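You operate a simulated robot arm through the tools that you are given. There is no shell and no other tool. Be economical: measure what you need, move in short steps, check, and stop when the job is done.

You run a simulated two-armed robot. Do the job below in one go: nothing can be reset, and whatever is moved stays where it is left.

## Task
Pick up the blue jug with one hand, pass it to the other hand and put it on the top of the oil drum. Put the 21 mm socket from the front of the trailer bed on top of the teal pad. Put the small brown carton that says "bungs" from the far edge of the trailer bed on the front of the trailer bed and the small brown carton marked "rivets" on the top of the black cupboard. Shut the wide second drawer from the top. Push the wide top drawer shut. Push the right fourth drawer that stands open shut. Put the steel bush on the far edge of the trailer bed away on the top of the fitting bench. Put the pad adapter from the rear of the trailer bed on the metal cover there. Take the rubber buffer from the top of the fitting bench and leave it on the top shelf of the timber rack. Put the blue blanking plug from the top of the fitting bench on the top of the grey parts trolley. Take the brown pad and put it on the bottom shelf of the trolley. Lift the blue bin lid open. Any order will do. Set down upright: blue jug, small brown carton, steel bush, pad adapter, blue blanking plug.

Only the result counts: the job must be done as asked and must still hold three seconds after the hand-in. Knocking over, shifting, dropping, spilling or breaking anything else fails it. A push-on lid holds only when it is set on centred and level and pressed home; a screw cap is set on level and turned clockwise until tight.

## Robot
Two 7-joint arms with two-finger parallel grippers on one trunk, on a base that drives. Base frame: it is fixed to the floor where the robot stands at the start and does not move with it; the origin is under the middle of the robot, x ahead of it, y to its left, z up. Lengths are in cm, angles in rad, forces in N, time in s.
The left shoulder is at the start at [6, 14.7, 44.3], the right one opposite. With the tool pointing down near the work surface each hand reaches from about 30 to 76 cm from the robot's upright axis, wherever it stands, measured 20 degrees to its own side. Places, roughly: blue bin lid [80, 150, 60]; blue blanking plug (7x7x8 cm) [-690, 400, 90]; blue jug [50, 0, 50]; bottom shelf of the trolley [-100, 220, 20]; brown pad (6x9x4 cm) [-490, -90, 60]; front of the trailer bed [-470, 190, 70]; metal cover [-475, 425, 75]; pad adapter [-475, 450, 75]; right fourth drawer [-220, 680, 70]; rubber buffer (10x6x6 cm) [-690, 490, 90]; small brown carton [-300, 425, 75]; socket [-475, 200, 75]; steel bush (3x3x5 cm) [-320, 470, 70]; teal pad (7x7x4 cm) [-470, 210, 70]; top of the black cupboard [-120, 420, 90]; top of the fitting bench [-700, 440, 90]; top of the grey parts trolley [-710, 90, 90]; top of the oil drum [70, 80, 90]; top shelf of the timber rack [-710, 600, 100]; wide second drawer [-280, 670, 80]; wide top drawer [-280, 680, 90]. Payload 3.43 kg a hand.
The tool frame of a hand sits at the grasp point between the pads (the TCP): z along the fingers, y along the line on which they close. The tips reach 3 cm beyond it. Largest opening 9.4 cm; finger width 2.8, thickness 1; the body of the gripper, 5 by 9.6 cm, starts 5.5 cm behind the TCP.
Orientation is that of the tool frame in the base frame, as [roll, pitch, yaw] about the fixed x, y, z axes, in that order (R = Rz(yaw) Ry(pitch) Rx(roll)). With the fingers straight down and closing along the base's y, the tool's x points along the base's -x, its y along +y and its z along -z.

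## Interface
- The arms move only by the tool nudge_tool. It takes "left_series", "right_series" or both (then of equal length, played together; a hand with none holds still); each is a list of rows, each an object (a shift or turn left out is 0, a gripper value left out holds the last) with "xyz": the shift along the tool's x, y, z in mm, a list of three; "turn": the turn, a rotation vector about the tool's x, y, z in rad, a list of three; "fingers": the finger opening in mm, from 0 to 94. In form: [{"xyz": [x, y, z], "turn": [rx, ry, rz], "fingers": fingers}, ...]. A call has 1 to 10 rows; each row shifts and turns the commanded pose from where the row before left it, along the tool's axes as they then stand. A row lasts 0.2 s, in which the tool goes at most 5 cm and 0.15 rad; a call with a longer step from one row to the next is refused whole, and so is a gripper value outside its range. Where a pose cannot be reached the arm comes as near as it can. A force on the tool above 40 N (or 10 N above the force at the start of the call, whichever is more), or a blocked arm, ends the call early, and 0.2 s more pass. Each finger travels about 7.2 cm/s and halts on what it meets, pressing with about 42 N; the grip force reading is that of the motor and also rises with nothing between the fingers. The clock runs only during rows and for 0.2 s after the last one: add rows that do not move to give the fingers time. The reply holds the time, the measured pose of the TCP, the force on the tool along the base axes, the opening and the grip force, in the units named above and with some noise, with the torque about the TCP (base axes, N m) and any sound that the robot's microphone picked up.
- Cameras (640 x 400 px; columns grow to the right, rows downward): "scene" is now at [6.23, 1.19, 107.18]; the picture's right is [0.06, -1.00, 0.00], its down [-0.61, -0.04, -0.79] and it looks along [0.79, 0.05, -0.61] (base axes); focal length 280 px, centre (320, 200). "left" rides on the left gripper at [7.6, -1.4, -10.3] in its tool frame; the picture's right is [0.18, 0.98, 0.00], its down [-0.75, 0.14, -0.64] and it looks along [-0.63, 0.12, 0.77] (tool axes); focal length 243 px, centre (320, 200). "right" rides on the right gripper at [7.6, 1.4, -10.3] in its tool frame; the picture's right is [-0.18, 0.98, 0.00], its down [-0.75, -0.14, -0.64] and it looks along [-0.63, -0.12, 0.77] (tool axes); focal length 243 px, centre (320, 200). There is no depth. A picture from a camera that has moved, and an enlarged one, comes with that camera's place and axes in the base frame and with its lens. The place of the scene camera against the robot may be out by one fixed shift of up to 1.2 cm in any direction.
- grab_frame(camera): a new picture of that camera. The clock stands still meanwhile.
- lift_body(by): slides the trunk up (or, below 0, down) by that many cm; the arms and the scene camera ride with it, the base frame stays. It gives what a move gives, with no picture.
- steer(legs): drives the robot by 1 to 6 legs, each [ahead, left, turn to the left] in cm, cm and rad, along the robot's own axes; the way and the turn of a leg run together, so that a leg with both is an arc; at most 150 cm and 3.142 rad a leg. The arms and the cameras ride along, it lands a little off, and it stops where it bumps. It gives what a move gives.
- pan_tilt(pan, tilt): turns the head with the scene camera to pan (to the left, within 1.501 rad either way) and tilt (down, from -0.506 to 1.204), counted from straight ahead of the robot. It gives what a move gives.
- inspect(camera, box): a new picture of the part [left, top, right, bottom] of that camera's present view, enlarged. The clock stands still meanwhile.
- hand_in(): hands the job in; it is judged then, once.

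Work in short steps. Places have to be worked out from the pictures, the camera data and where the tool is seen: move nearer, look again, correct. Check each grasp and each placing, and mend what went wrong. You have 556 turns and 352 pictures in all, those below and enlarged ones among them. Open the grippers and draw the arms clear of the work before you hand the job in, unless the task says otherwise; then end with one line.

The tools are called after ">>>" as name(argument=value, ...) on one line, values as JSON. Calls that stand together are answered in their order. nudge_tool: Moves the arms, as the interface text tells. Its arguments: {"type":"object","properties":{"left_series":{"type":"array"},"right_series":{"type":"array"}},"required":[]} The other tools are called the same way: lift_body (by) slides the trunk up or down; steer (legs) drives the base; pan_tilt (pan, tilt) turns the head that bears the scene camera; grab_frame (camera) takes a picture; inspect (camera, box) takes an enlarged picture of a part of a camera's view; hand_in () hands the job in.

At the start:

```text
time_s: 0.0
left_eef_pos: [41.92, 16.28, 73.12]
left_tool_rot: [3.141, 0.001, 3.141]
left_wrist_force: [0.0, 0.1, 0.1]
left_wrist_torque: [-0.03, 0.02, -0.01]
left_grip_width: 9.4
left_grasp_force: 0.1
right_eef_pos: [41.86, -16.75, 72.78]
right_tool_rot: [3.14, 0.001, -3.141]
right_wrist_force: [0.9, 0.1, 0.9]
right_wrist_torque: [-0.03, 0.02, -0.03]
right_grip_width: 9.4
right_grasp_force: 0.0
trunk travel left (down, up): [-15.0, 10.0]
robot x, y, heading: [0.12, 0.16, -0.005]
head pan, tilt: [0.061, 0.661]
```

scene: 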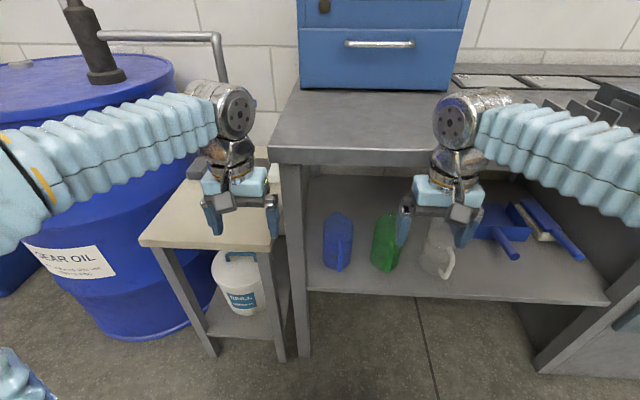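
right: 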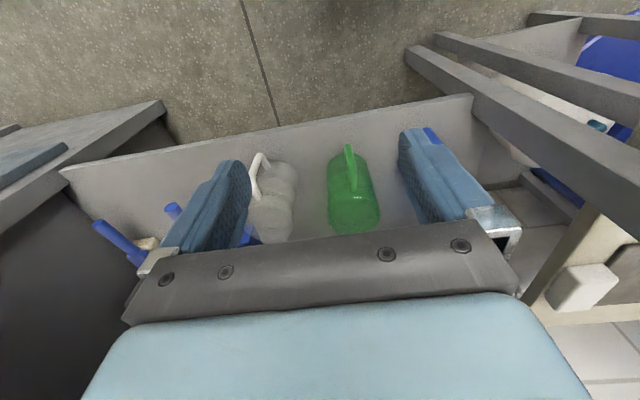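
left: 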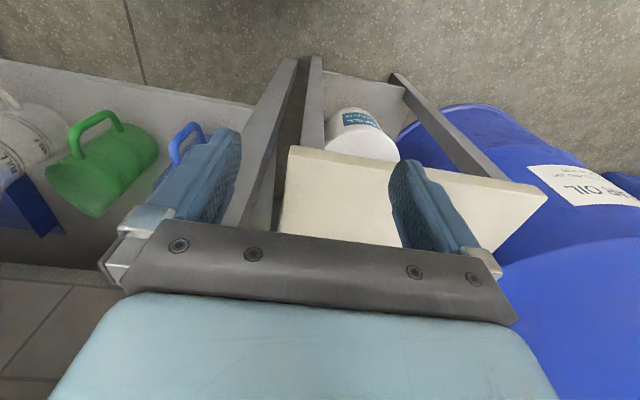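

I start by looking closer at the shelf with the jugs.

>>> inspect(camera="scene", box=[260, 130, 500, 310])

>>> inspect(camera="left", box=[0, 50, 320, 250])

```text
2.22 times, centred on (380, 220) of scene
camera zoom: at [6.23, 1.19, 107.18], right [0.06, -1.0, 0.0], down [-0.61, -0.04, -0.79], along [0.79, 0.05, -0.61], focal length 622 px, centre (187, 156)
```

zoom: 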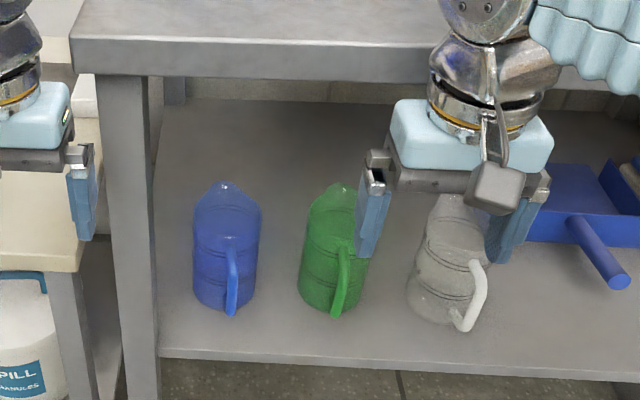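

```text
2.00 times, centred on (160, 150) of left
camera zoom: at [34.35, 14.95, 83.45], right [-0.18, 0.98, 0.0], down [0.75, 0.14, 0.64], along [0.63, 0.12, -0.77], focal length 485 px, centre (640, 300)
```

zoom: 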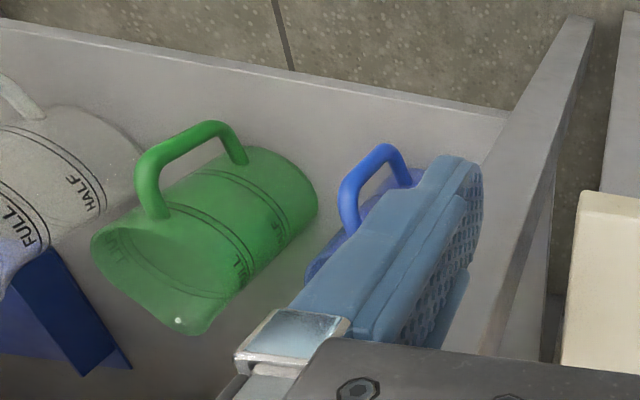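

The blue jug stands on the shelf (z about 43) near [62,-1], its handle toward me near [52,-1,48..57]. I back off 15 cm and turn the right tool horizontal in front of it.

>>> steer(legs=[[-15, 0, 0]])

>>> nudge_tool(right_series=[{"xyz": [-17, 15.7, 0], "turn": [0, -0.15, 0]}, {"xyz": [-16.8, 15.7, 2.5], "turn": [0, -0.15, 0]}, {"xyz": [-16.2, 15.7, 5], "turn": [0, -0.15, 0]}, {"xyz": [-15.3, 15.7, 7.4], "turn": [0, -0.15, 0]}, {"xyz": [-14, 15.7, 9.6], "turn": [0, -0.15, 0]}, {"xyz": [-12.4, 15.7, 11.6], "turn": [0, -0.15, 0]}, {"xyz": [-10.6, 15.7, 13.3], "turn": [0, -0.15, 0]}, {"xyz": [-8.5, 15.7, 14.8], "turn": [0, -0.15, 0]}, {"xyz": [-6.2, 15.7, 15.8], "turn": [0, -0.15, 0]}, {"xyz": [-3.7, 15.7, 16.6], "turn": [0, -0.15, 0]}])

```text
time_s: 1.4
left_eef_pos: [26.89, 16.42, 73.13]
left_tool_rot: [-3.14, -0.001, -3.138]
left_wrist_force: [-0.2, -0.6, 0.2]
left_wrist_torque: [-0.02, -0.02, 0.0]
left_grip_width: 9.39
left_grasp_force: 0.1
right_eef_pos: [26.75, -16.64, 72.72]
right_tool_rot: [3.14, -0.001, -3.137]
right_wrist_force: [-0.1, -0.2, -0.8]
right_wrist_torque: [-0.03, -0.01, -0.02]
right_grip_width: 9.4
right_grasp_force: 0.0
trunk travel left (down, up): [-15.0, 10.0]
robot x, y, heading: [-15.39, 0.02, 0.002]
head pan, tilt: [0.061, 0.661]
```

```text
time_s: 3.6
left_eef_pos: [26.86, 16.46, 73.01]
left_tool_rot: [-3.142, 0.001, -3.137]
left_wrist_force: [-0.5, 0.2, 0.1]
left_wrist_torque: [0.02, -0.02, -0.03]
left_grip_width: 9.41
left_grasp_force: 0.0
right_eef_pos: [43.55, -1.11, 72.91]
right_tool_rot: [3.117, 1.502, 3.12]
right_wrist_force: [0.3, 0.7, 0.4]
right_wrist_torque: [-0.01, 0.06, 0.0]
right_grip_width: 9.39
right_grasp_force: 0.0
trunk travel left (down, up): [-15.0, 10.0]
robot x, y, heading: [-14.87, -0.11, 0.007]
head pan, tilt: [0.061, 0.661]
```

The horizontal pose works. Lower the right hand to the handle height and look.

>>> nudge_tool(right_series=[{"xyz": [38, 0, 2], "turn": [0, -0.068, 0]}, {"xyz": [38, 0, 0]}, {"xyz": [38, 0, 0]}, {"xyz": [38, 0, 0]}, {"xyz": [38, 0, 0]}, {}])

>>> grab_frame(camera="right")

>>> grab_frame(camera="scene")

```text
time_s: 5.0
left_eef_pos: [26.82, 16.39, 73.05]
left_tool_rot: [3.142, 0.001, -3.138]
left_wrist_force: [-0.5, 0.3, -0.3]
left_wrist_torque: [0.01, -0.02, -0.07]
left_grip_width: 9.39
left_grasp_force: 0.1
right_eef_pos: [43.5, -0.96, 53.79]
right_tool_rot: [2.977, 1.567, 2.978]
right_wrist_force: [-0.9, -0.2, -0.5]
right_wrist_torque: [0.0, 0.01, -0.02]
right_grip_width: 9.41
right_grasp_force: 0.1
trunk travel left (down, up): [-15.0, 10.0]
robot x, y, heading: [-15.21, -0.04, 0.005]
head pan, tilt: [0.061, 0.661]
```

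```text
346 pictures are left
camera right: at [33.24, 0.44, 46.33], right [0.0, 0.98, 0.18], down [-0.64, -0.14, 0.76], along [0.77, -0.12, 0.63], focal length 243 px, centre (320, 200)
```

right: 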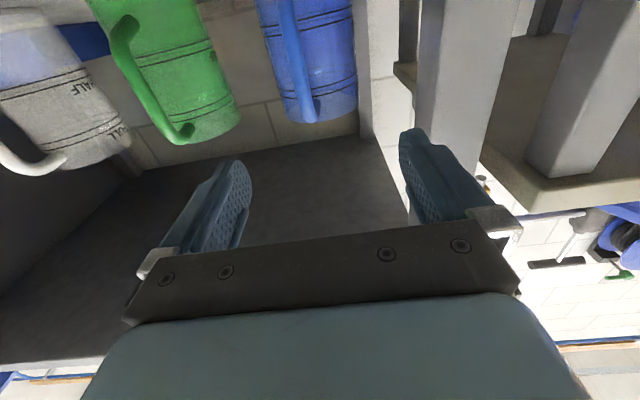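

```text
345 pictures are left
camera scene: at [-8.9, 1.19, 107.18], right [0.06, -1.0, 0.0], down [-0.61, -0.04, -0.79], along [0.79, 0.05, -0.61], focal length 280 px, centre (320, 200)
```

scene: 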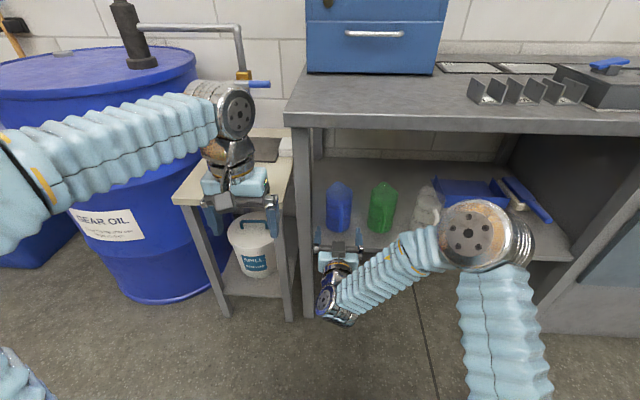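

The handle reads y≈-1.8, z 47–54, x≈52–53. I align the hand (down 2.3 cm, right 0.85 cm) and advance part way, then check.

>>> nudge_tool(right_series=[{"xyz": [23, -8.5, 0]}, {"xyz": [0, 0, 25]}, {"xyz": [0, 0, 20]}, {}])

>>> grab_frame(camera="right")

```text
time_s: 6.0
left_eef_pos: [26.66, 16.49, 73.12]
left_tool_rot: [3.142, 0.002, -3.138]
left_wrist_force: [-0.3, 0.6, 1.2]
left_wrist_torque: [-0.03, -0.01, -0.02]
left_grip_width: 9.39
left_grasp_force: 0.0
right_eef_pos: [48.07, -1.79, 51.41]
right_tool_rot: [3.113, 1.567, 3.114]
right_wrist_force: [0.0, 0.1, 0.0]
right_wrist_torque: [-0.01, 0.0, -0.01]
right_grip_width: 9.4
right_grasp_force: 0.0
trunk travel left (down, up): [-15.0, 10.0]
robot x, y, heading: [-15.34, -0.25, 0.011]
head pan, tilt: [0.061, 0.661]
```

```text
344 pictures are left
camera right: at [37.74, -0.4, 43.97], right [0.0, 0.98, 0.18], down [-0.64, -0.14, 0.76], along [0.77, -0.12, 0.63], focal length 243 px, centre (320, 200)
```

right: 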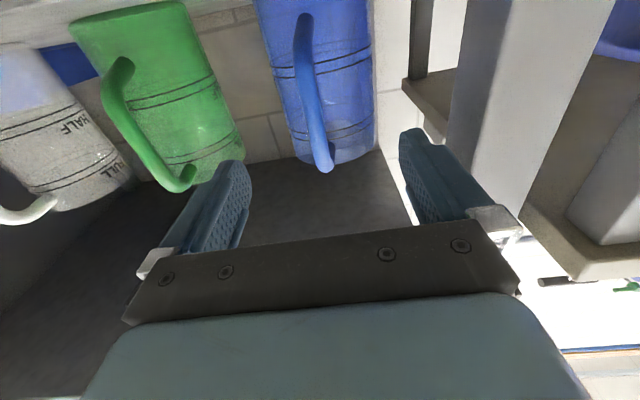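

Triangulated: handle bar from about [54,-1.5,45] to [55,-2.05,54.7]. Advance 6 cm, drop 0.8 cm, then close.

>>> nudge_tool(right_series=[{"xyz": [8, 0, 20]}, {"xyz": [0, 0, 20]}, {"xyz": [0, 0, 20]}, {}])

>>> grab_frame(camera="right")

```text
time_s: 7.0
left_eef_pos: [26.74, 16.42, 72.98]
left_tool_rot: [3.141, 0.0, -3.138]
left_wrist_force: [0.0, 0.1, -0.4]
left_wrist_torque: [-0.01, 0.02, 0.02]
left_grip_width: 9.41
left_grasp_force: 0.1
right_eef_pos: [54.06, -1.85, 50.67]
right_tool_rot: [3.125, 1.568, 3.126]
right_wrist_force: [0.0, -0.1, -0.3]
right_wrist_torque: [0.02, 0.02, 0.02]
right_grip_width: 9.4
right_grasp_force: 0.0
trunk travel left (down, up): [-15.0, 10.0]
robot x, y, heading: [-14.87, -0.01, 0.005]
head pan, tilt: [0.061, 0.661]
```

```text
343 pictures are left
camera right: at [43.76, -0.49, 43.06], right [0.0, 0.98, 0.18], down [-0.64, -0.14, 0.76], along [0.77, -0.12, 0.63], focal length 243 px, centre (320, 200)
```

right: 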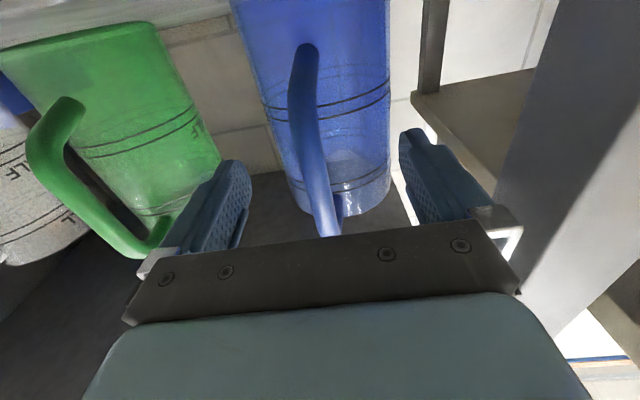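

The handle lies between the fingers. Close and wait.

>>> nudge_tool(right_series=[{"fingers": 0}, {}, {}, {}, {}])

>>> grab_frame(camera="right")

```text
time_s: 8.2
left_eef_pos: [26.9, 16.32, 73.05]
left_tool_rot: [3.141, -0.001, -3.137]
left_wrist_force: [-0.3, 0.0, -0.3]
left_wrist_torque: [0.02, -0.04, -0.02]
left_grip_width: 9.4
left_grasp_force: 0.1
right_eef_pos: [54.02, -1.94, 50.47]
right_tool_rot: [3.052, 1.568, 3.056]
right_wrist_force: [-0.9, 0.2, 0.3]
right_wrist_torque: [0.02, 0.03, -0.02]
right_grip_width: 1.53
right_grasp_force: 42.0
trunk travel left (down, up): [-15.0, 10.0]
robot x, y, heading: [-15.02, 0.08, 0.002]
head pan, tilt: [0.061, 0.661]
```

```text
342 pictures are left
camera right: at [43.74, -0.48, 43.06], right [0.0, 0.98, 0.18], down [-0.64, -0.14, 0.76], along [0.77, -0.12, 0.63], focal length 243 px, centre (320, 200)
```

right: 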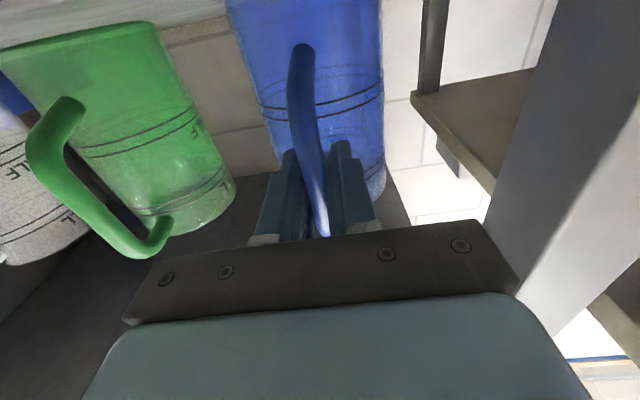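

Handle held (1.5 cm). Lift 2.5 cm and pull straight back out of the shelf.

>>> nudge_tool(right_series=[{"xyz": [-12, 0, 0]}, {"xyz": [-13, 0, 0]}, {"xyz": [0, 0, -20]}, {"xyz": [0, 0, -25]}, {"xyz": [0, 0, -25]}, {"xyz": [0, 0, -25]}, {"xyz": [0, 0, -25]}, {"xyz": [0, 0, -20]}, {}])

>>> grab_frame(camera="scene")

```text
time_s: 10.2
left_eef_pos: [26.8, 16.44, 73.12]
left_tool_rot: [-3.141, 0.001, -3.138]
left_wrist_force: [-0.1, 0.2, -0.2]
left_wrist_torque: [-0.02, 0.05, -0.01]
left_grip_width: 9.4
left_grasp_force: 0.1
right_eef_pos: [39.93, -1.65, 53.28]
right_tool_rot: [3.01, 1.567, 3.014]
right_wrist_force: [-0.4, 0.3, -1.0]
right_wrist_torque: [0.02, 0.04, -0.02]
right_grip_width: 1.56
right_grasp_force: 42.1
trunk travel left (down, up): [-15.0, 10.0]
robot x, y, heading: [-15.09, -0.17, 0.007]
head pan, tilt: [0.061, 0.661]
```

```text
341 pictures are left
camera scene: at [-8.89, 1.19, 107.18], right [0.06, -1.0, 0.0], down [-0.61, -0.04, -0.79], along [0.79, 0.05, -0.61], focal length 280 px, centre (320, 200)
```

scene: 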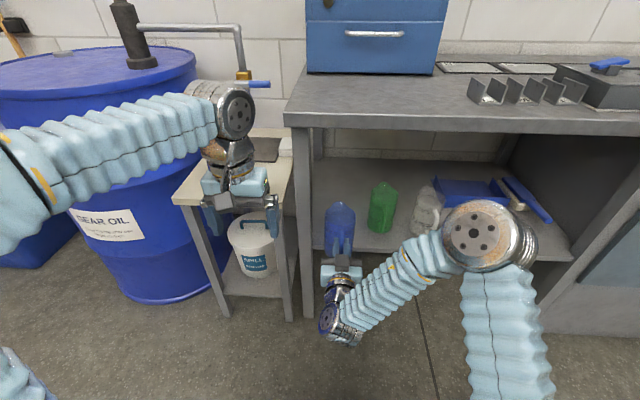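

The jug hangs free. Drive back 15 cm for clearance, then look with the scene and left cameras.

>>> steer(legs=[[-18, 0, 0]])

>>> nudge_tool(right_series=[{"xyz": [-40, 0, 0]}, {"xyz": [-40, 0, 0]}, {"xyz": [-40, 0, 0]}, {}], left_series=[{"xyz": [0, 0, -40]}, {"xyz": [0, 0, -40]}, {"xyz": [-40, 0, -30]}, {}])

>>> grab_frame(camera="left")

>>> grab_frame(camera="scene")

```text
time_s: 11.7
left_eef_pos: [8.07, 16.4, 73.13]
left_tool_rot: [-3.14, -0.001, -3.14]
left_wrist_force: [-0.7, 0.0, -0.7]
left_wrist_torque: [0.02, 0.03, 0.01]
left_grip_width: 9.38
left_grasp_force: 0.0
right_eef_pos: [21.22, -1.88, 53.33]
right_tool_rot: [3.046, 1.568, 3.049]
right_wrist_force: [-0.5, -0.9, -0.6]
right_wrist_torque: [0.02, 0.04, 0.02]
right_grip_width: 1.53
right_grasp_force: 42.4
trunk travel left (down, up): [-15.0, 10.0]
robot x, y, heading: [-33.83, 0.1, 0.005]
head pan, tilt: [0.061, 0.661]
```

```text
time_s: 12.7
left_eef_pos: [12.02, 16.09, 84.47]
left_tool_rot: [-3.14, -0.001, -3.14]
left_wrist_force: [0.3, 0.1, -0.1]
left_wrist_torque: [0.0, 0.01, -0.01]
left_grip_width: 9.43
left_grasp_force: 0.0
right_eef_pos: [21.4, -1.74, 65.31]
right_tool_rot: [3.038, 1.569, 3.045]
right_wrist_force: [0.0, 0.1, 0.0]
right_wrist_torque: [-0.01, 0.05, 0.04]
right_grip_width: 1.54
right_grasp_force: 41.9
trunk travel left (down, up): [-15.0, 10.0]
robot x, y, heading: [-33.95, -0.27, 0.003]
head pan, tilt: [0.061, 0.661]
```

```text
340 pictures are left
camera left: at [4.5, 14.75, 94.82], right [-0.19, 0.98, 0.0], down [0.75, 0.14, 0.64], along [0.63, 0.12, -0.77], focal length 243 px, centre (320, 200)
```

left: 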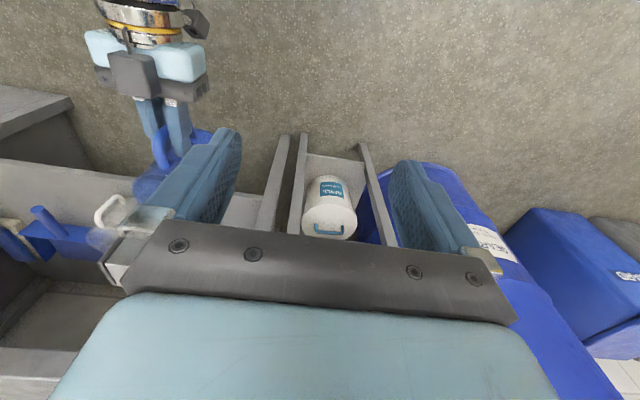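

```text
339 pictures are left
camera scene: at [-27.6, 1.14, 107.18], right [0.06, -1.0, 0.0], down [-0.61, -0.04, -0.79], along [0.79, 0.05, -0.61], focal length 280 px, centre (320, 200)
```

scene: 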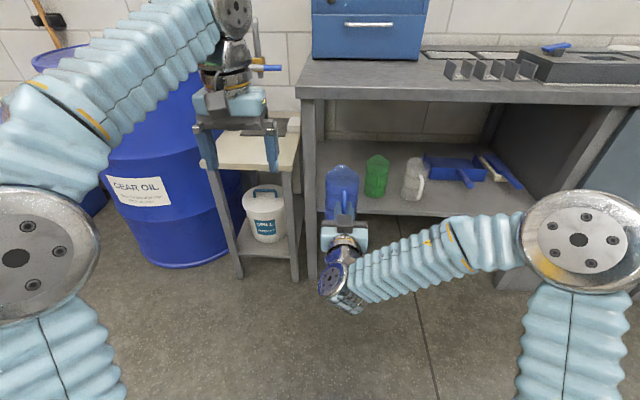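

Jug is well held. I bring the left hand over toward the jug, stopping 6 cm short in y, to look in from above.

>>> nudge_tool(left_series=[{"xyz": [-35, -20, -5]}, {"xyz": [-35, -20, 0]}, {"xyz": [-30, -20, 0]}, {"xyz": [-30, -20, 0]}, {"xyz": [-30, -20, 0]}, {}])

>>> grab_frame(camera="left")

>>> inspect(camera="scene", box=[220, 80, 460, 300])

```text
time_s: 14.1
left_eef_pos: [20.37, 10.33, 82.34]
left_tool_rot: [-3.142, 0.003, -3.139]
left_wrist_force: [-0.4, -0.3, 0.0]
left_wrist_torque: [0.03, 0.0, -0.04]
left_grip_width: 9.37
left_grasp_force: 0.1
left hand out of reach, approached as far as the arm can: row 2, 3, 4, 5
right_eef_pos: [21.43, -1.8, 65.23]
right_tool_rot: [3.037, 1.568, 3.038]
right_wrist_force: [0.0, -1.3, -1.2]
right_wrist_torque: [0.0, 0.07, 0.01]
right_grip_width: 1.54
right_grasp_force: 41.9
trunk travel left (down, up): [-15.0, 10.0]
robot x, y, heading: [-33.54, -0.28, -0.004]
head pan, tilt: [0.061, 0.661]
```

```text
338 pictures are left
camera left: at [12.71, 8.9, 92.62], right [-0.19, 0.98, 0.0], down [0.75, 0.14, 0.64], along [0.63, 0.12, -0.77], focal length 243 px, centre (320, 200)
```

left: 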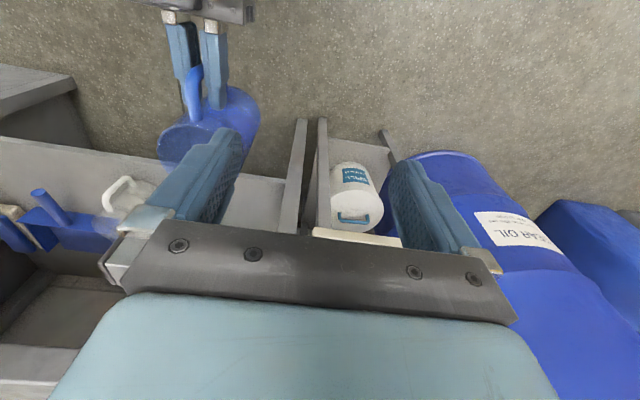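

```text
1.82 times, centred on (340, 190) of scene
camera zoom: at [-27.59, 1.14, 107.18], right [0.06, -1.0, 0.0], down [-0.61, -0.04, -0.79], along [0.79, 0.05, -0.61], focal length 509 px, centre (284, 218)
```

zoom: 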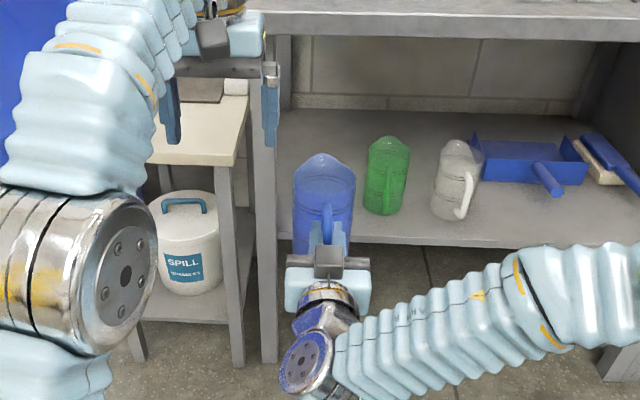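

The left arm runs out of reach so high. I bring the jug back 12 cm and down 5 cm, and lower the left hand a bit.

>>> nudge_tool(right_series=[{"xyz": [15, 0, -30]}, {"xyz": [15, 0, -30]}, {"xyz": [20, 0, -30]}, {"xyz": [0, 0, -30]}, {}], left_series=[{}, {}, {}, {}, {}])

>>> grab_frame(camera="left")

```text
time_s: 15.3
left_eef_pos: [20.35, 10.32, 82.34]
left_tool_rot: [3.14, 0.003, -3.14]
left_wrist_force: [-0.2, 0.7, 0.2]
left_wrist_torque: [-0.03, 0.0, -0.01]
left_grip_width: 9.38
left_grasp_force: 0.1
right_eef_pos: [9.83, -0.81, 60.43]
right_tool_rot: [3.063, 1.567, 3.061]
right_wrist_force: [0.3, 0.2, -1.1]
right_wrist_torque: [-0.02, 0.05, 0.02]
right_grip_width: 1.49
right_grasp_force: 41.9
right hand out of reach, approached as far as the arm can: row 4
trunk travel left (down, up): [-15.0, 10.0]
robot x, y, heading: [-33.41, 0.05, 0.005]
head pan, tilt: [0.061, 0.661]
```

```text
336 pictures are left
camera left: at [12.71, 8.92, 92.62], right [-0.19, 0.98, 0.0], down [0.75, 0.14, 0.64], along [0.63, 0.12, -0.77], focal length 243 px, centre (320, 200)
```

left: 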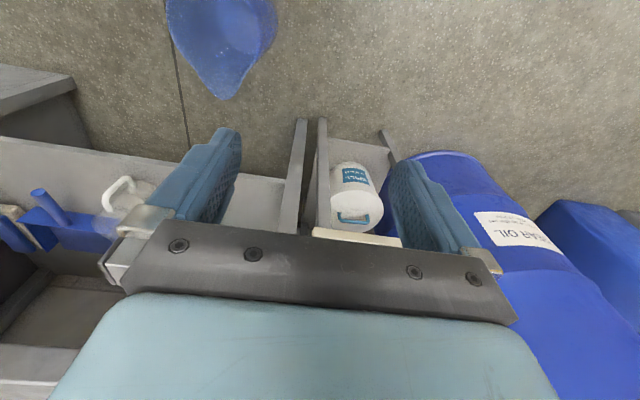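

Bring the left hand back toward the jug to see its mouth.

>>> nudge_tool(left_series=[{"xyz": [40, 0, 0]}, {"xyz": [40, 0, 0]}, {"xyz": [40, -20, 0]}, {"xyz": [0, -20, 0]}, {}])

>>> grab_frame(camera="left")

```text
time_s: 16.5
left_eef_pos: [8.27, 6.18, 82.09]
left_tool_rot: [3.141, 0.001, -3.14]
left_wrist_force: [-0.7, 0.3, -0.3]
left_wrist_torque: [0.0, 0.0, 0.0]
left_grip_width: 9.43
left_grasp_force: 0.0
right_eef_pos: [9.92, -0.86, 60.29]
right_tool_rot: [3.06, 1.568, 3.06]
right_wrist_force: [-0.8, -0.4, -1.1]
right_wrist_torque: [-0.01, 0.05, 0.01]
right_grip_width: 1.51
right_grasp_force: 41.9
trunk travel left (down, up): [-15.0, 10.0]
robot x, y, heading: [-33.93, -0.21, 0.002]
head pan, tilt: [0.061, 0.661]
```

```text
335 pictures are left
camera left: at [0.64, 4.8, 92.35], right [-0.19, 0.98, 0.0], down [0.75, 0.14, 0.64], along [0.63, 0.12, -0.77], focal length 243 px, centre (320, 200)
```

left: 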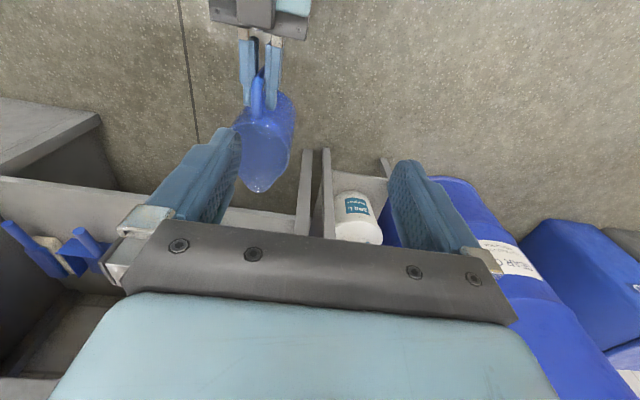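

>>> inspect(camera="left", box=[200, 50, 360, 210])

```text
2.50 times, centred on (280, 130) of left
camera zoom: at [0.64, 4.8, 92.35], right [-0.19, 0.98, 0.0], down [0.75, 0.14, 0.64], along [0.63, 0.12, -0.77], focal length 606 px, centre (420, 375)
```

zoom: 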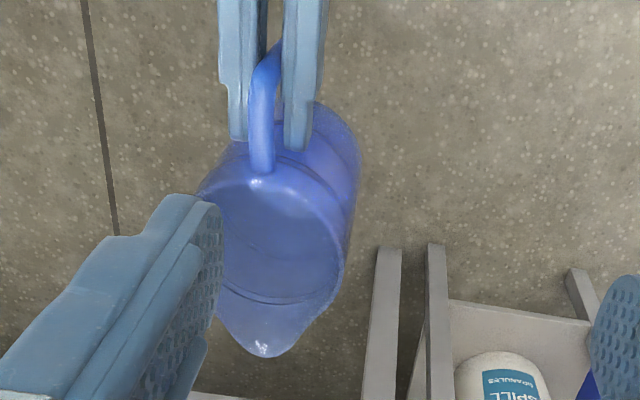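

Jug measured: mouth centre about [17.3,-0.1], radius 4.1, rim z about 64.5. I'll grip the left (+y) wall from above with the left hand, one finger inside. First go above it.

>>> nudge_tool(left_series=[{"xyz": [-29, -7, 0]}, {"xyz": [-29, -7, 10]}, {"xyz": [-29, -8, 20]}, {"xyz": [0, 0, 40]}, {"xyz": [0, 0, 35]}, {}])

>>> grab_frame(camera="left")

>>> inspect(camera="scene", box=[220, 120, 460, 340])

```text
time_s: 17.9
left_eef_pos: [16.85, 4.03, 71.5]
left_tool_rot: [3.139, 0.001, -3.138]
left_wrist_force: [0.4, 0.0, -0.2]
left_wrist_torque: [0.02, -0.02, -0.01]
left_grip_width: 9.4
left_grasp_force: 0.0
right_eef_pos: [9.87, -0.84, 60.44]
right_tool_rot: [3.052, 1.567, 3.052]
right_wrist_force: [0.4, -0.2, -0.7]
right_wrist_torque: [-0.03, 0.05, -0.01]
right_grip_width: 1.53
right_grasp_force: 41.7
trunk travel left (down, up): [-15.0, 10.0]
robot x, y, heading: [-33.83, -0.03, 0.004]
head pan, tilt: [0.061, 0.661]
```

```text
333 pictures are left
camera left: at [9.22, 2.62, 81.82], right [-0.19, 0.98, 0.0], down [0.75, 0.14, 0.64], along [0.63, 0.12, -0.77], focal length 243 px, centre (320, 200)
```

left: 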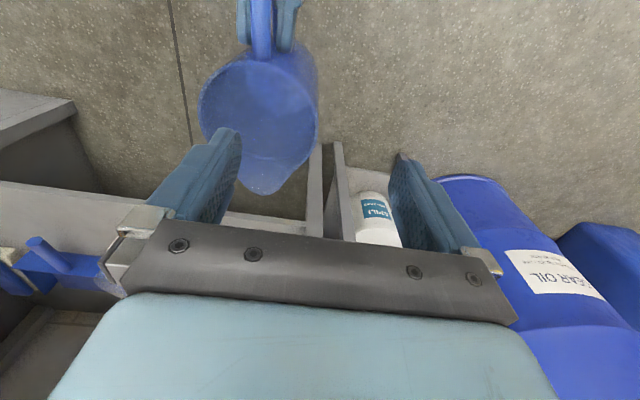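

```text
1.82 times, centred on (340, 230) of scene
camera zoom: at [-27.59, 1.14, 107.18], right [0.06, -1.0, 0.0], down [-0.61, -0.04, -0.79], along [0.79, 0.05, -0.61], focal length 509 px, centre (284, 146)
```

zoom: 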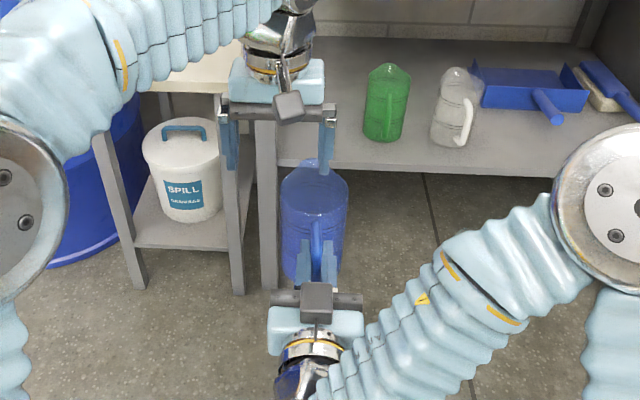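

The inner finger is over the mouth. Descend 7.3 cm.

>>> nudge_tool(left_series=[{"xyz": [0, 0, 25]}, {"xyz": [0, 0, 25]}, {"xyz": [0, 0, 23]}, {}])

>>> grab_frame(camera="left")

>>> inspect(camera="scene", box=[240, 140, 420, 300])

```text
time_s: 18.9
left_eef_pos: [16.84, 3.8, 64.31]
left_tool_rot: [-3.141, 0.001, -3.137]
left_wrist_force: [0.2, 0.2, 0.9]
left_wrist_torque: [0.02, 0.01, 0.02]
left_grip_width: 9.4
left_grasp_force: 0.1
right_eef_pos: [9.93, -0.86, 60.38]
right_tool_rot: [3.062, 1.569, 3.061]
right_wrist_force: [0.3, 0.2, -0.5]
right_wrist_torque: [-0.01, 0.05, 0.03]
right_grip_width: 1.52
right_grasp_force: 43.0
trunk travel left (down, up): [-15.0, 10.0]
robot x, y, heading: [-33.71, 0.1, 0.001]
head pan, tilt: [0.061, 0.661]
```

```text
331 pictures are left
camera left: at [9.33, 2.56, 74.66], right [-0.19, 0.98, 0.0], down [0.75, 0.14, 0.64], along [0.63, 0.12, -0.77], focal length 243 px, centre (320, 200)
```

left: 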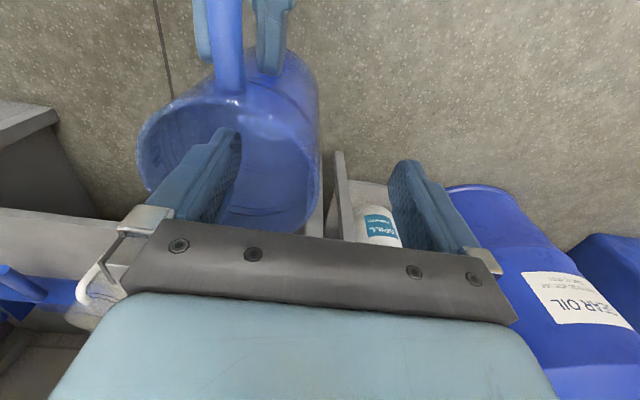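

```text
2.50 times, centred on (330, 220) of scene
camera zoom: at [-27.59, 1.14, 107.18], right [0.06, -1.0, 0.0], down [-0.61, -0.04, -0.79], along [0.79, 0.05, -0.61], focal length 700 px, centre (295, 150)
```

zoom: 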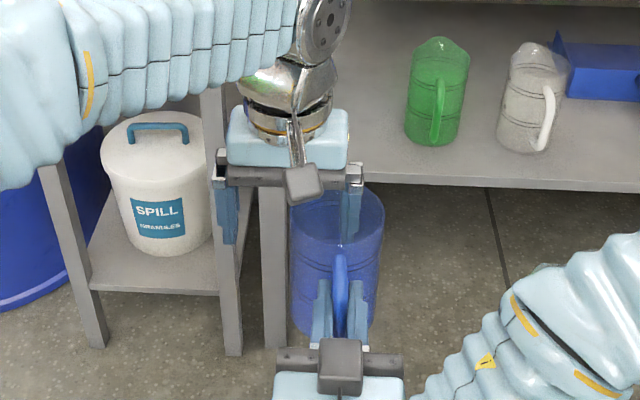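

One finger is inside, one outside. Close the left hand on the wall.

>>> nudge_tool(left_series=[{"fingers": 0}, {}, {}, {}, {}])

>>> grab_frame(camera="left")

```text
time_s: 20.1
left_eef_pos: [16.83, 3.74, 64.3]
left_tool_rot: [-3.14, 0.0, -3.14]
left_wrist_force: [-4.1, -12.8, -0.6]
left_wrist_torque: [-0.14, -0.03, 0.83]
left_grip_width: 0.8
left_grasp_force: 42.1
right_eef_pos: [9.95, -0.69, 60.38]
right_tool_rot: [2.83, 1.566, 2.834]
right_wrist_force: [3.9, 13.9, -0.4]
right_wrist_torque: [-0.39, 0.11, -0.05]
right_grip_width: 1.5
right_grasp_force: 42.3
trunk travel left (down, up): [-15.0, 10.0]
robot x, y, heading: [-33.61, -0.31, -0.001]
head pan, tilt: [0.061, 0.661]
```

```text
329 pictures are left
camera left: at [9.29, 2.47, 74.71], right [-0.19, 0.98, 0.0], down [0.75, 0.14, 0.64], along [0.63, 0.12, -0.77], focal length 243 px, centre (320, 200)
```

left: 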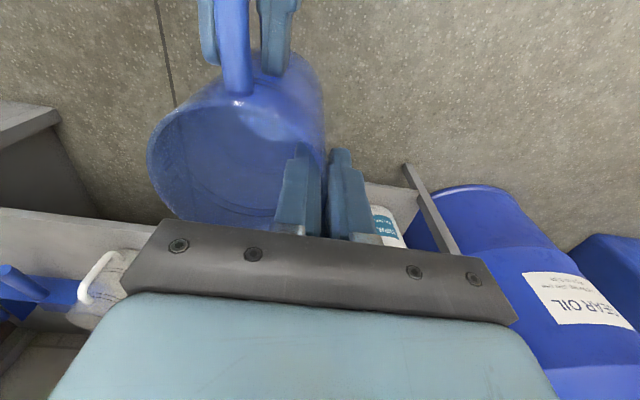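

Held by both. Open the right hand fully and draw the jug forward and up with the left.

>>> nudge_tool(right_series=[{"fingers": 94}, {}, {}, {}, {}, {}, {}, {}, {}], left_series=[{}, {}, {}, {}, {"xyz": [-15, 0, 0]}, {"xyz": [-25, 0, 0]}, {"xyz": [-25, 0, -5]}, {"xyz": [-25, 0, -10]}, {}])

>>> grab_frame(camera="left")

>>> grab_frame(camera="scene")

```text
time_s: 22.1
left_eef_pos: [26.1, 4.16, 65.99]
left_tool_rot: [-3.141, -0.001, -3.138]
left_wrist_force: [0.7, -1.0, -1.2]
left_wrist_torque: [0.05, 0.01, -0.02]
left_grip_width: 0.74
left_grasp_force: 41.6
right_eef_pos: [9.91, -0.86, 60.33]
right_tool_rot: [3.048, 1.566, 3.047]
right_wrist_force: [-0.6, -0.7, -0.3]
right_wrist_torque: [0.0, 0.02, -0.02]
right_grip_width: 9.39
right_grasp_force: 0.1
trunk travel left (down, up): [-15.0, 10.0]
robot x, y, heading: [-34.11, -0.21, 0.006]
head pan, tilt: [0.061, 0.661]
```

```text
328 pictures are left
camera left: at [18.47, 2.77, 76.28], right [-0.19, 0.98, 0.0], down [0.75, 0.14, 0.64], along [0.63, 0.12, -0.77], focal length 243 px, centre (320, 200)
```

left: 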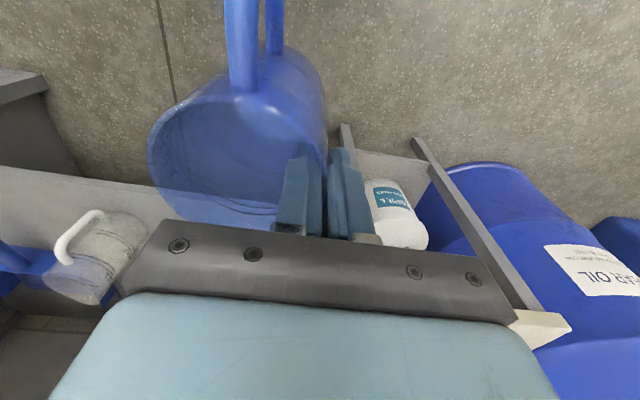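

```text
327 pictures are left
camera scene: at [-27.59, 1.14, 107.18], right [0.06, -1.0, 0.0], down [-0.61, -0.04, -0.79], along [0.79, 0.05, -0.61], focal length 280 px, centre (320, 200)
```

scene: 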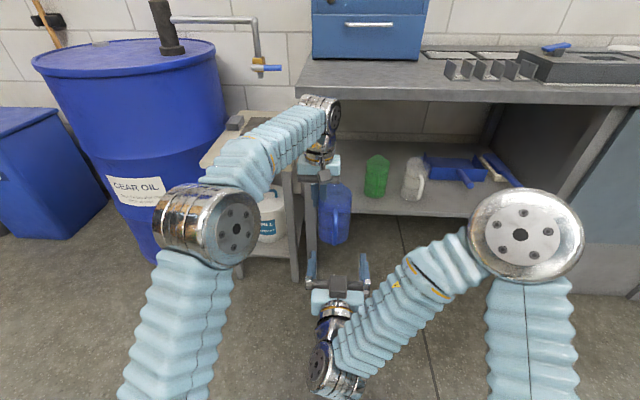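

Handover done; the jug hangs upright in the left hand. Now raise the trunk and the jug, and drive left in front of the oil drum.

>>> nudge_tool(left_series=[{"xyz": [15, 0, -25]}, {"xyz": [20, 5, -25]}, {"xyz": [20, 10, -25]}, {"xyz": [20, 20, -25]}, {"xyz": [20, 20, -25]}, {"xyz": [10, 20, -25]}, {"xyz": [10, 20, -25]}, {"xyz": [10, 20, -25]}, {}])

>>> lift_body(by=10)

>>> steer(legs=[[0, 60, 0]])

>>> pan_tilt(pan=0.1, tilt=0.5)

>>> grab_frame(camera="scene")

```text
time_s: 24.1
left_eef_pos: [13.64, 15.25, 85.74]
left_tool_rot: [3.14, 0.0, -3.138]
left_wrist_force: [-0.2, 0.0, -0.5]
left_wrist_torque: [0.03, -0.02, 0.01]
left_grip_width: 0.72
left_grasp_force: 41.4
right_eef_pos: [9.9, -0.81, 60.47]
right_tool_rot: [3.06, 1.567, 3.061]
right_wrist_force: [-0.3, -0.1, 0.5]
right_wrist_torque: [-0.03, 0.01, -0.05]
right_grip_width: 9.38
right_grasp_force: 0.0
trunk travel left (down, up): [-15.0, 10.0]
robot x, y, heading: [-33.59, 0.07, 0.0]
head pan, tilt: [0.061, 0.661]
```

```text
time_s: 25.4
left_eef_pos: [13.6, 15.37, 95.81]
left_tool_rot: [3.141, -0.001, -3.139]
left_wrist_force: [-0.2, -0.1, -0.4]
left_wrist_torque: [0.01, 0.0, 0.02]
left_grip_width: 0.72
left_grasp_force: 41.8
right_eef_pos: [10.02, -0.88, 70.31]
right_tool_rot: [3.064, 1.568, 3.065]
right_wrist_force: [-1.2, 0.4, -0.4]
right_wrist_torque: [0.0, -0.02, 0.04]
right_grip_width: 9.4
right_grasp_force: 0.1
trunk travel left (down, up): [-25.0, 0.0]
robot x, y, heading: [-33.95, -0.29, 0.002]
head pan, tilt: [0.061, 0.661]
```

```text
time_s: 28.9
left_eef_pos: [13.11, 76.16, 95.72]
left_tool_rot: [-3.141, -0.001, -3.129]
left_wrist_force: [0.2, -0.2, -1.8]
left_wrist_torque: [0.04, -0.04, -0.02]
left_grip_width: 0.71
left_grasp_force: 41.4
right_eef_pos: [9.38, 60.02, 70.34]
right_tool_rot: [3.042, 1.567, 3.054]
right_wrist_force: [-0.5, 0.1, -0.3]
right_wrist_torque: [0.0, 0.0, 0.01]
right_grip_width: 9.39
right_grasp_force: 0.1
trunk travel left (down, up): [-25.0, 0.0]
robot x, y, heading: [-34.15, 59.9, 0.012]
head pan, tilt: [0.061, 0.661]
```

```text
time_s: 29.6
left_eef_pos: [13.01, 76.12, 95.71]
left_tool_rot: [-3.141, -0.001, -3.129]
left_wrist_force: [-0.4, -0.1, -1.2]
left_wrist_torque: [0.02, -0.04, 0.05]
left_grip_width: 0.69
left_grasp_force: 41.0
right_eef_pos: [9.53, 59.94, 70.34]
right_tool_rot: [3.063, 1.568, 3.073]
right_wrist_force: [-0.1, -0.8, 0.3]
right_wrist_torque: [0.0, 0.03, -0.02]
right_grip_width: 9.39
right_grasp_force: 0.0
trunk travel left (down, up): [-25.0, 0.0]
robot x, y, heading: [-34.38, 60.49, 0.01]
head pan, tilt: [0.099, 0.499]
```

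```text
326 pictures are left
camera scene: at [-27.61, 61.95, 118.62], right [0.11, -0.99, 0.0], down [-0.48, -0.05, -0.88], along [0.87, 0.1, -0.48], focal length 280 px, centre (320, 200)
```

scene: 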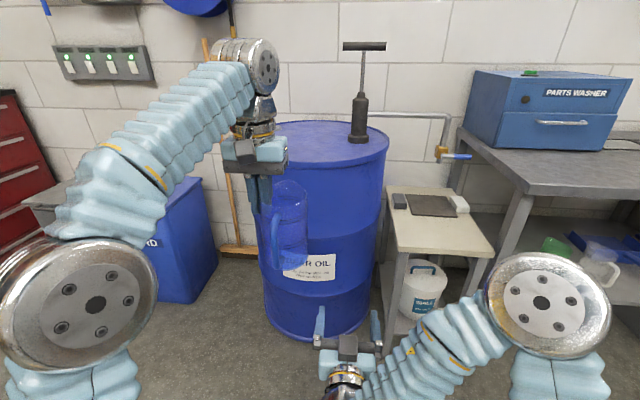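

Tool-down, the drum top would be at the limit of reach; a horizontal grip on the handle is better there. I'll set the jug briefly on the clear front of the beige table (z≈61, around [57,28]) and regrip the handle with the same left hand.

>>> steer(legs=[[0, -44, -0.01], [31, 0, 0]])

>>> pan_tilt(pan=0.3, tilt=0.7)

>>> grab_frame(camera="scene")

>>> grab_frame(camera="left")

```text
time_s: 34.0
left_eef_pos: [45.75, 32.06, 95.8]
left_tool_rot: [3.139, 0.0, -3.131]
left_wrist_force: [-0.3, -0.1, -0.2]
left_wrist_torque: [0.01, -0.01, -0.02]
left_grip_width: 0.66
left_grasp_force: 40.8
right_eef_pos: [42.08, 15.87, 70.44]
right_tool_rot: [3.068, 1.567, 3.076]
right_wrist_force: [0.4, 0.6, 1.0]
right_wrist_torque: [0.01, -0.02, -0.02]
right_grip_width: 9.4
right_grasp_force: 0.0
trunk travel left (down, up): [-25.0, 0.0]
robot x, y, heading: [-1.55, 16.11, 0.011]
head pan, tilt: [0.099, 0.499]
```

```text
time_s: 34.7
left_eef_pos: [45.67, 31.99, 95.73]
left_tool_rot: [3.141, 0.0, -3.132]
left_wrist_force: [-0.2, -0.3, -1.0]
left_wrist_torque: [0.05, -0.05, -0.01]
left_grip_width: 0.67
left_grasp_force: 40.7
right_eef_pos: [42.14, 15.88, 70.4]
right_tool_rot: [3.078, 1.567, 3.088]
right_wrist_force: [0.4, -0.9, 0.3]
right_wrist_torque: [-0.01, 0.0, 0.03]
right_grip_width: 9.41
right_grasp_force: 0.0
trunk travel left (down, up): [-25.0, 0.0]
robot x, y, heading: [-1.94, 16.07, 0.013]
head pan, tilt: [0.3, 0.7]
```

```text
325 pictures are left
camera scene: at [4.07, 19.46, 116.86], right [0.3, -0.95, 0.0], down [-0.61, -0.2, -0.77], along [0.73, 0.23, -0.64], focal length 280 px, centre (320, 200)
```

scene: 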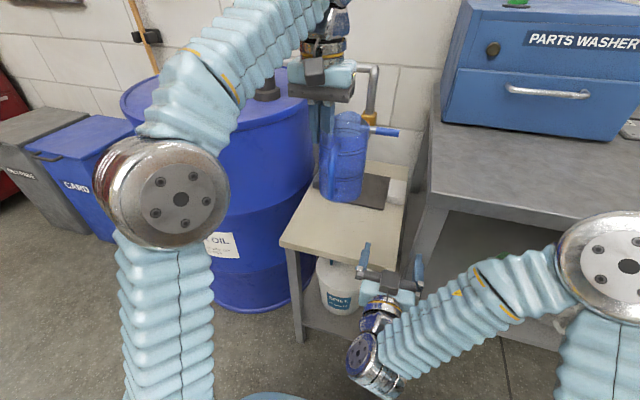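

```text
324 pictures are left
camera left: at [38.11, 30.53, 106.04], right [-0.19, 0.98, 0.0], down [0.75, 0.15, 0.64], along [0.63, 0.12, -0.77], focal length 243 px, centre (320, 200)
```

left: 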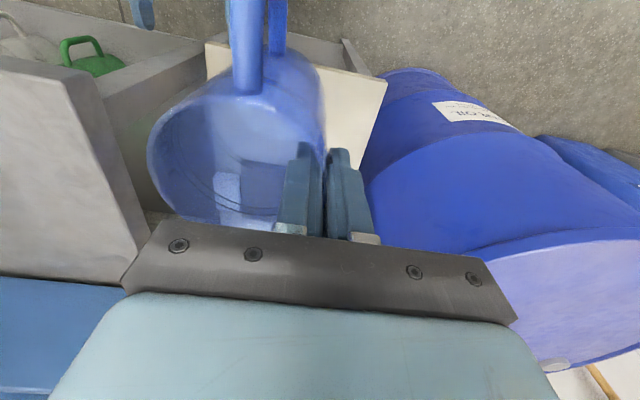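

Table front edge x≈48, y 16–43.6, free back to x≈67. Move the jug forward 10 cm and down to about 2 cm above the table.

>>> nudge_tool(left_series=[{"xyz": [-25, 0, 20]}, {"xyz": [-25, 0, 20]}, {"xyz": [-25, 0, 25]}, {"xyz": [-25, 0, 25]}, {"xyz": [0, 0, 30]}, {"xyz": [0, 0, 30]}, {"xyz": [0, 0, 30]}, {}])

>>> inspect(camera="scene", box=[240, 80, 440, 290])

```text
time_s: 36.5
left_eef_pos: [55.55, 32.18, 77.74]
left_tool_rot: [-3.141, 0.001, -3.13]
left_wrist_force: [-0.2, -0.4, -0.3]
left_wrist_torque: [0.05, -0.02, 0.01]
left_grip_width: 0.67
left_grasp_force: 41.1
right_eef_pos: [42.14, 15.75, 70.48]
right_tool_rot: [3.072, 1.567, 3.081]
right_wrist_force: [-0.1, 0.3, -0.3]
right_wrist_torque: [0.01, 0.0, -0.02]
right_grip_width: 9.37
right_grasp_force: 0.0
trunk travel left (down, up): [-25.0, 0.0]
robot x, y, heading: [-1.45, 16.08, 0.008]
head pan, tilt: [0.3, 0.7]
```

```text
1.90 times, centred on (340, 185) of scene
camera zoom: at [4.08, 19.46, 116.85], right [0.31, -0.95, 0.0], down [-0.61, -0.2, -0.76], along [0.73, 0.23, -0.64], focal length 533 px, centre (282, 229)
```

zoom: 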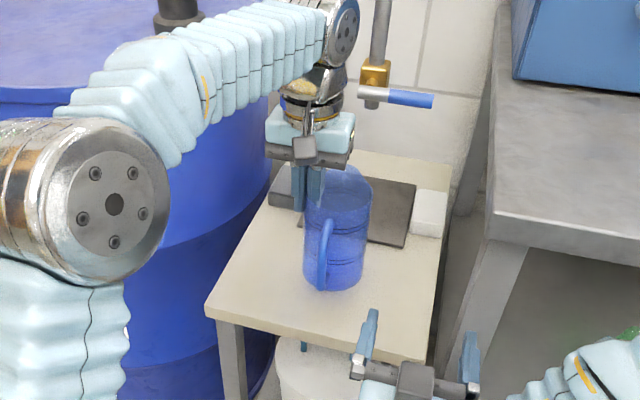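

Lower in small steps, watching the force.

>>> nudge_tool(left_series=[{"xyz": [0, 0, 10]}, {"xyz": [0, 0, 8]}, {"xyz": [0, 0, 5]}, {}])

>>> inspect(camera="scene", box=[280, 130, 400, 250])

```text
time_s: 37.5
left_eef_pos: [55.77, 32.2, 75.49]
left_tool_rot: [3.141, 0.0, -3.132]
left_wrist_force: [0.5, -0.6, -1.0]
left_wrist_torque: [0.05, -0.03, 0.02]
left_grip_width: 0.66
left_grasp_force: 41.2
right_eef_pos: [42.11, 15.8, 70.37]
right_tool_rot: [3.069, 1.568, 3.077]
right_wrist_force: [0.3, 0.3, 0.3]
right_wrist_torque: [0.03, 0.02, 0.03]
right_grip_width: 9.37
right_grasp_force: 0.0
trunk travel left (down, up): [-25.0, 0.0]
robot x, y, heading: [-1.81, 16.54, 0.014]
head pan, tilt: [0.3, 0.7]
```

```text
3.33 times, centred on (340, 190) of scene
camera zoom: at [4.07, 19.46, 116.85], right [0.31, -0.95, 0.0], down [-0.61, -0.2, -0.76], along [0.73, 0.23, -0.64], focal length 933 px, centre (253, 233)
```

zoom: 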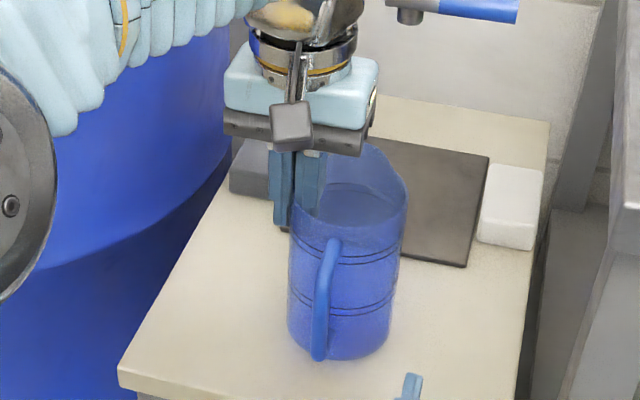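

>>> nudge_tool(left_series=[{"xyz": [0, 0, 6]}, {"xyz": [0, 0, 4]}, {"xyz": [0, 0, 4]}, {}])

>>> nudge_tool(left_series=[{"xyz": [0, 0, 4]}, {"xyz": [0, 0, 3]}, {}])

```text
time_s: 38.5
left_eef_pos: [55.54, 32.2, 74.27]
left_tool_rot: [3.141, 0.006, -3.129]
left_wrist_force: [4.4, 4.6, 35.1]
left_wrist_torque: [-0.03, -0.03, 0.12]
left_grip_width: 0.7
left_grasp_force: 41.1
right_eef_pos: [42.03, 15.8, 70.56]
right_tool_rot: [2.928, 1.569, 2.937]
right_wrist_force: [0.8, 0.5, -0.4]
right_wrist_torque: [0.0, 0.04, 0.01]
right_grip_width: 9.42
right_grasp_force: 0.0
trunk travel left (down, up): [-25.0, 0.0]
robot x, y, heading: [-1.95, 16.47, 0.008]
head pan, tilt: [0.3, 0.7]
```

```text
time_s: 39.3
left_eef_pos: [55.63, 32.12, 73.5]
left_tool_rot: [-3.141, 0.004, -3.132]
left_wrist_force: [4.5, 5.5, 33.5]
left_wrist_torque: [-0.08, 0.04, 0.05]
left_grip_width: 0.63
left_grasp_force: 41.2
right_eef_pos: [41.99, 15.8, 70.53]
right_tool_rot: [3.009, 1.569, 3.017]
right_wrist_force: [0.9, 0.6, 0.5]
right_wrist_torque: [-0.01, -0.03, 0.0]
right_grip_width: 9.39
right_grasp_force: 0.2
trunk travel left (down, up): [-25.0, 0.0]
robot x, y, heading: [-1.58, 16.35, 0.015]
head pan, tilt: [0.3, 0.7]
```

Contact: the jug stands on the table. Open the left hand and rise clear.

>>> nudge_tool(left_series=[{"xyz": [0, 0, -4], "fingers": 60}, {}, {}, {}, {"xyz": [0, 0, -30]}, {"xyz": [0, 0, -40]}, {"xyz": [0, 0, -40]}, {"xyz": [20, 0, -20]}, {}])

>>> inspect(camera="scene", box=[280, 130, 400, 250])

```text
time_s: 41.3
left_eef_pos: [53.95, 32.02, 86.73]
left_tool_rot: [-3.141, -0.001, -3.13]
left_wrist_force: [0.9, -0.2, -0.1]
left_wrist_torque: [0.0, 0.01, -0.01]
left_grip_width: 6.0
left_grasp_force: 0.0
right_eef_pos: [42.22, 15.83, 70.37]
right_tool_rot: [3.067, 1.568, 3.074]
right_wrist_force: [0.5, -0.2, 0.5]
right_wrist_torque: [0.0, 0.0, -0.01]
right_grip_width: 9.41
right_grasp_force: 0.1
trunk travel left (down, up): [-25.0, 0.0]
robot x, y, heading: [-1.72, 16.06, 0.015]
head pan, tilt: [0.3, 0.7]
```

```text
3.33 times, centred on (340, 190) of scene
camera zoom: at [4.05, 19.46, 116.86], right [0.31, -0.95, 0.0], down [-0.61, -0.2, -0.76], along [0.73, 0.23, -0.64], focal length 933 px, centre (253, 233)
```

zoom: 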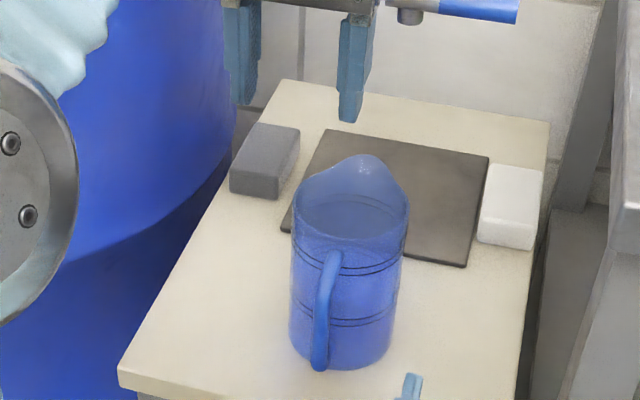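

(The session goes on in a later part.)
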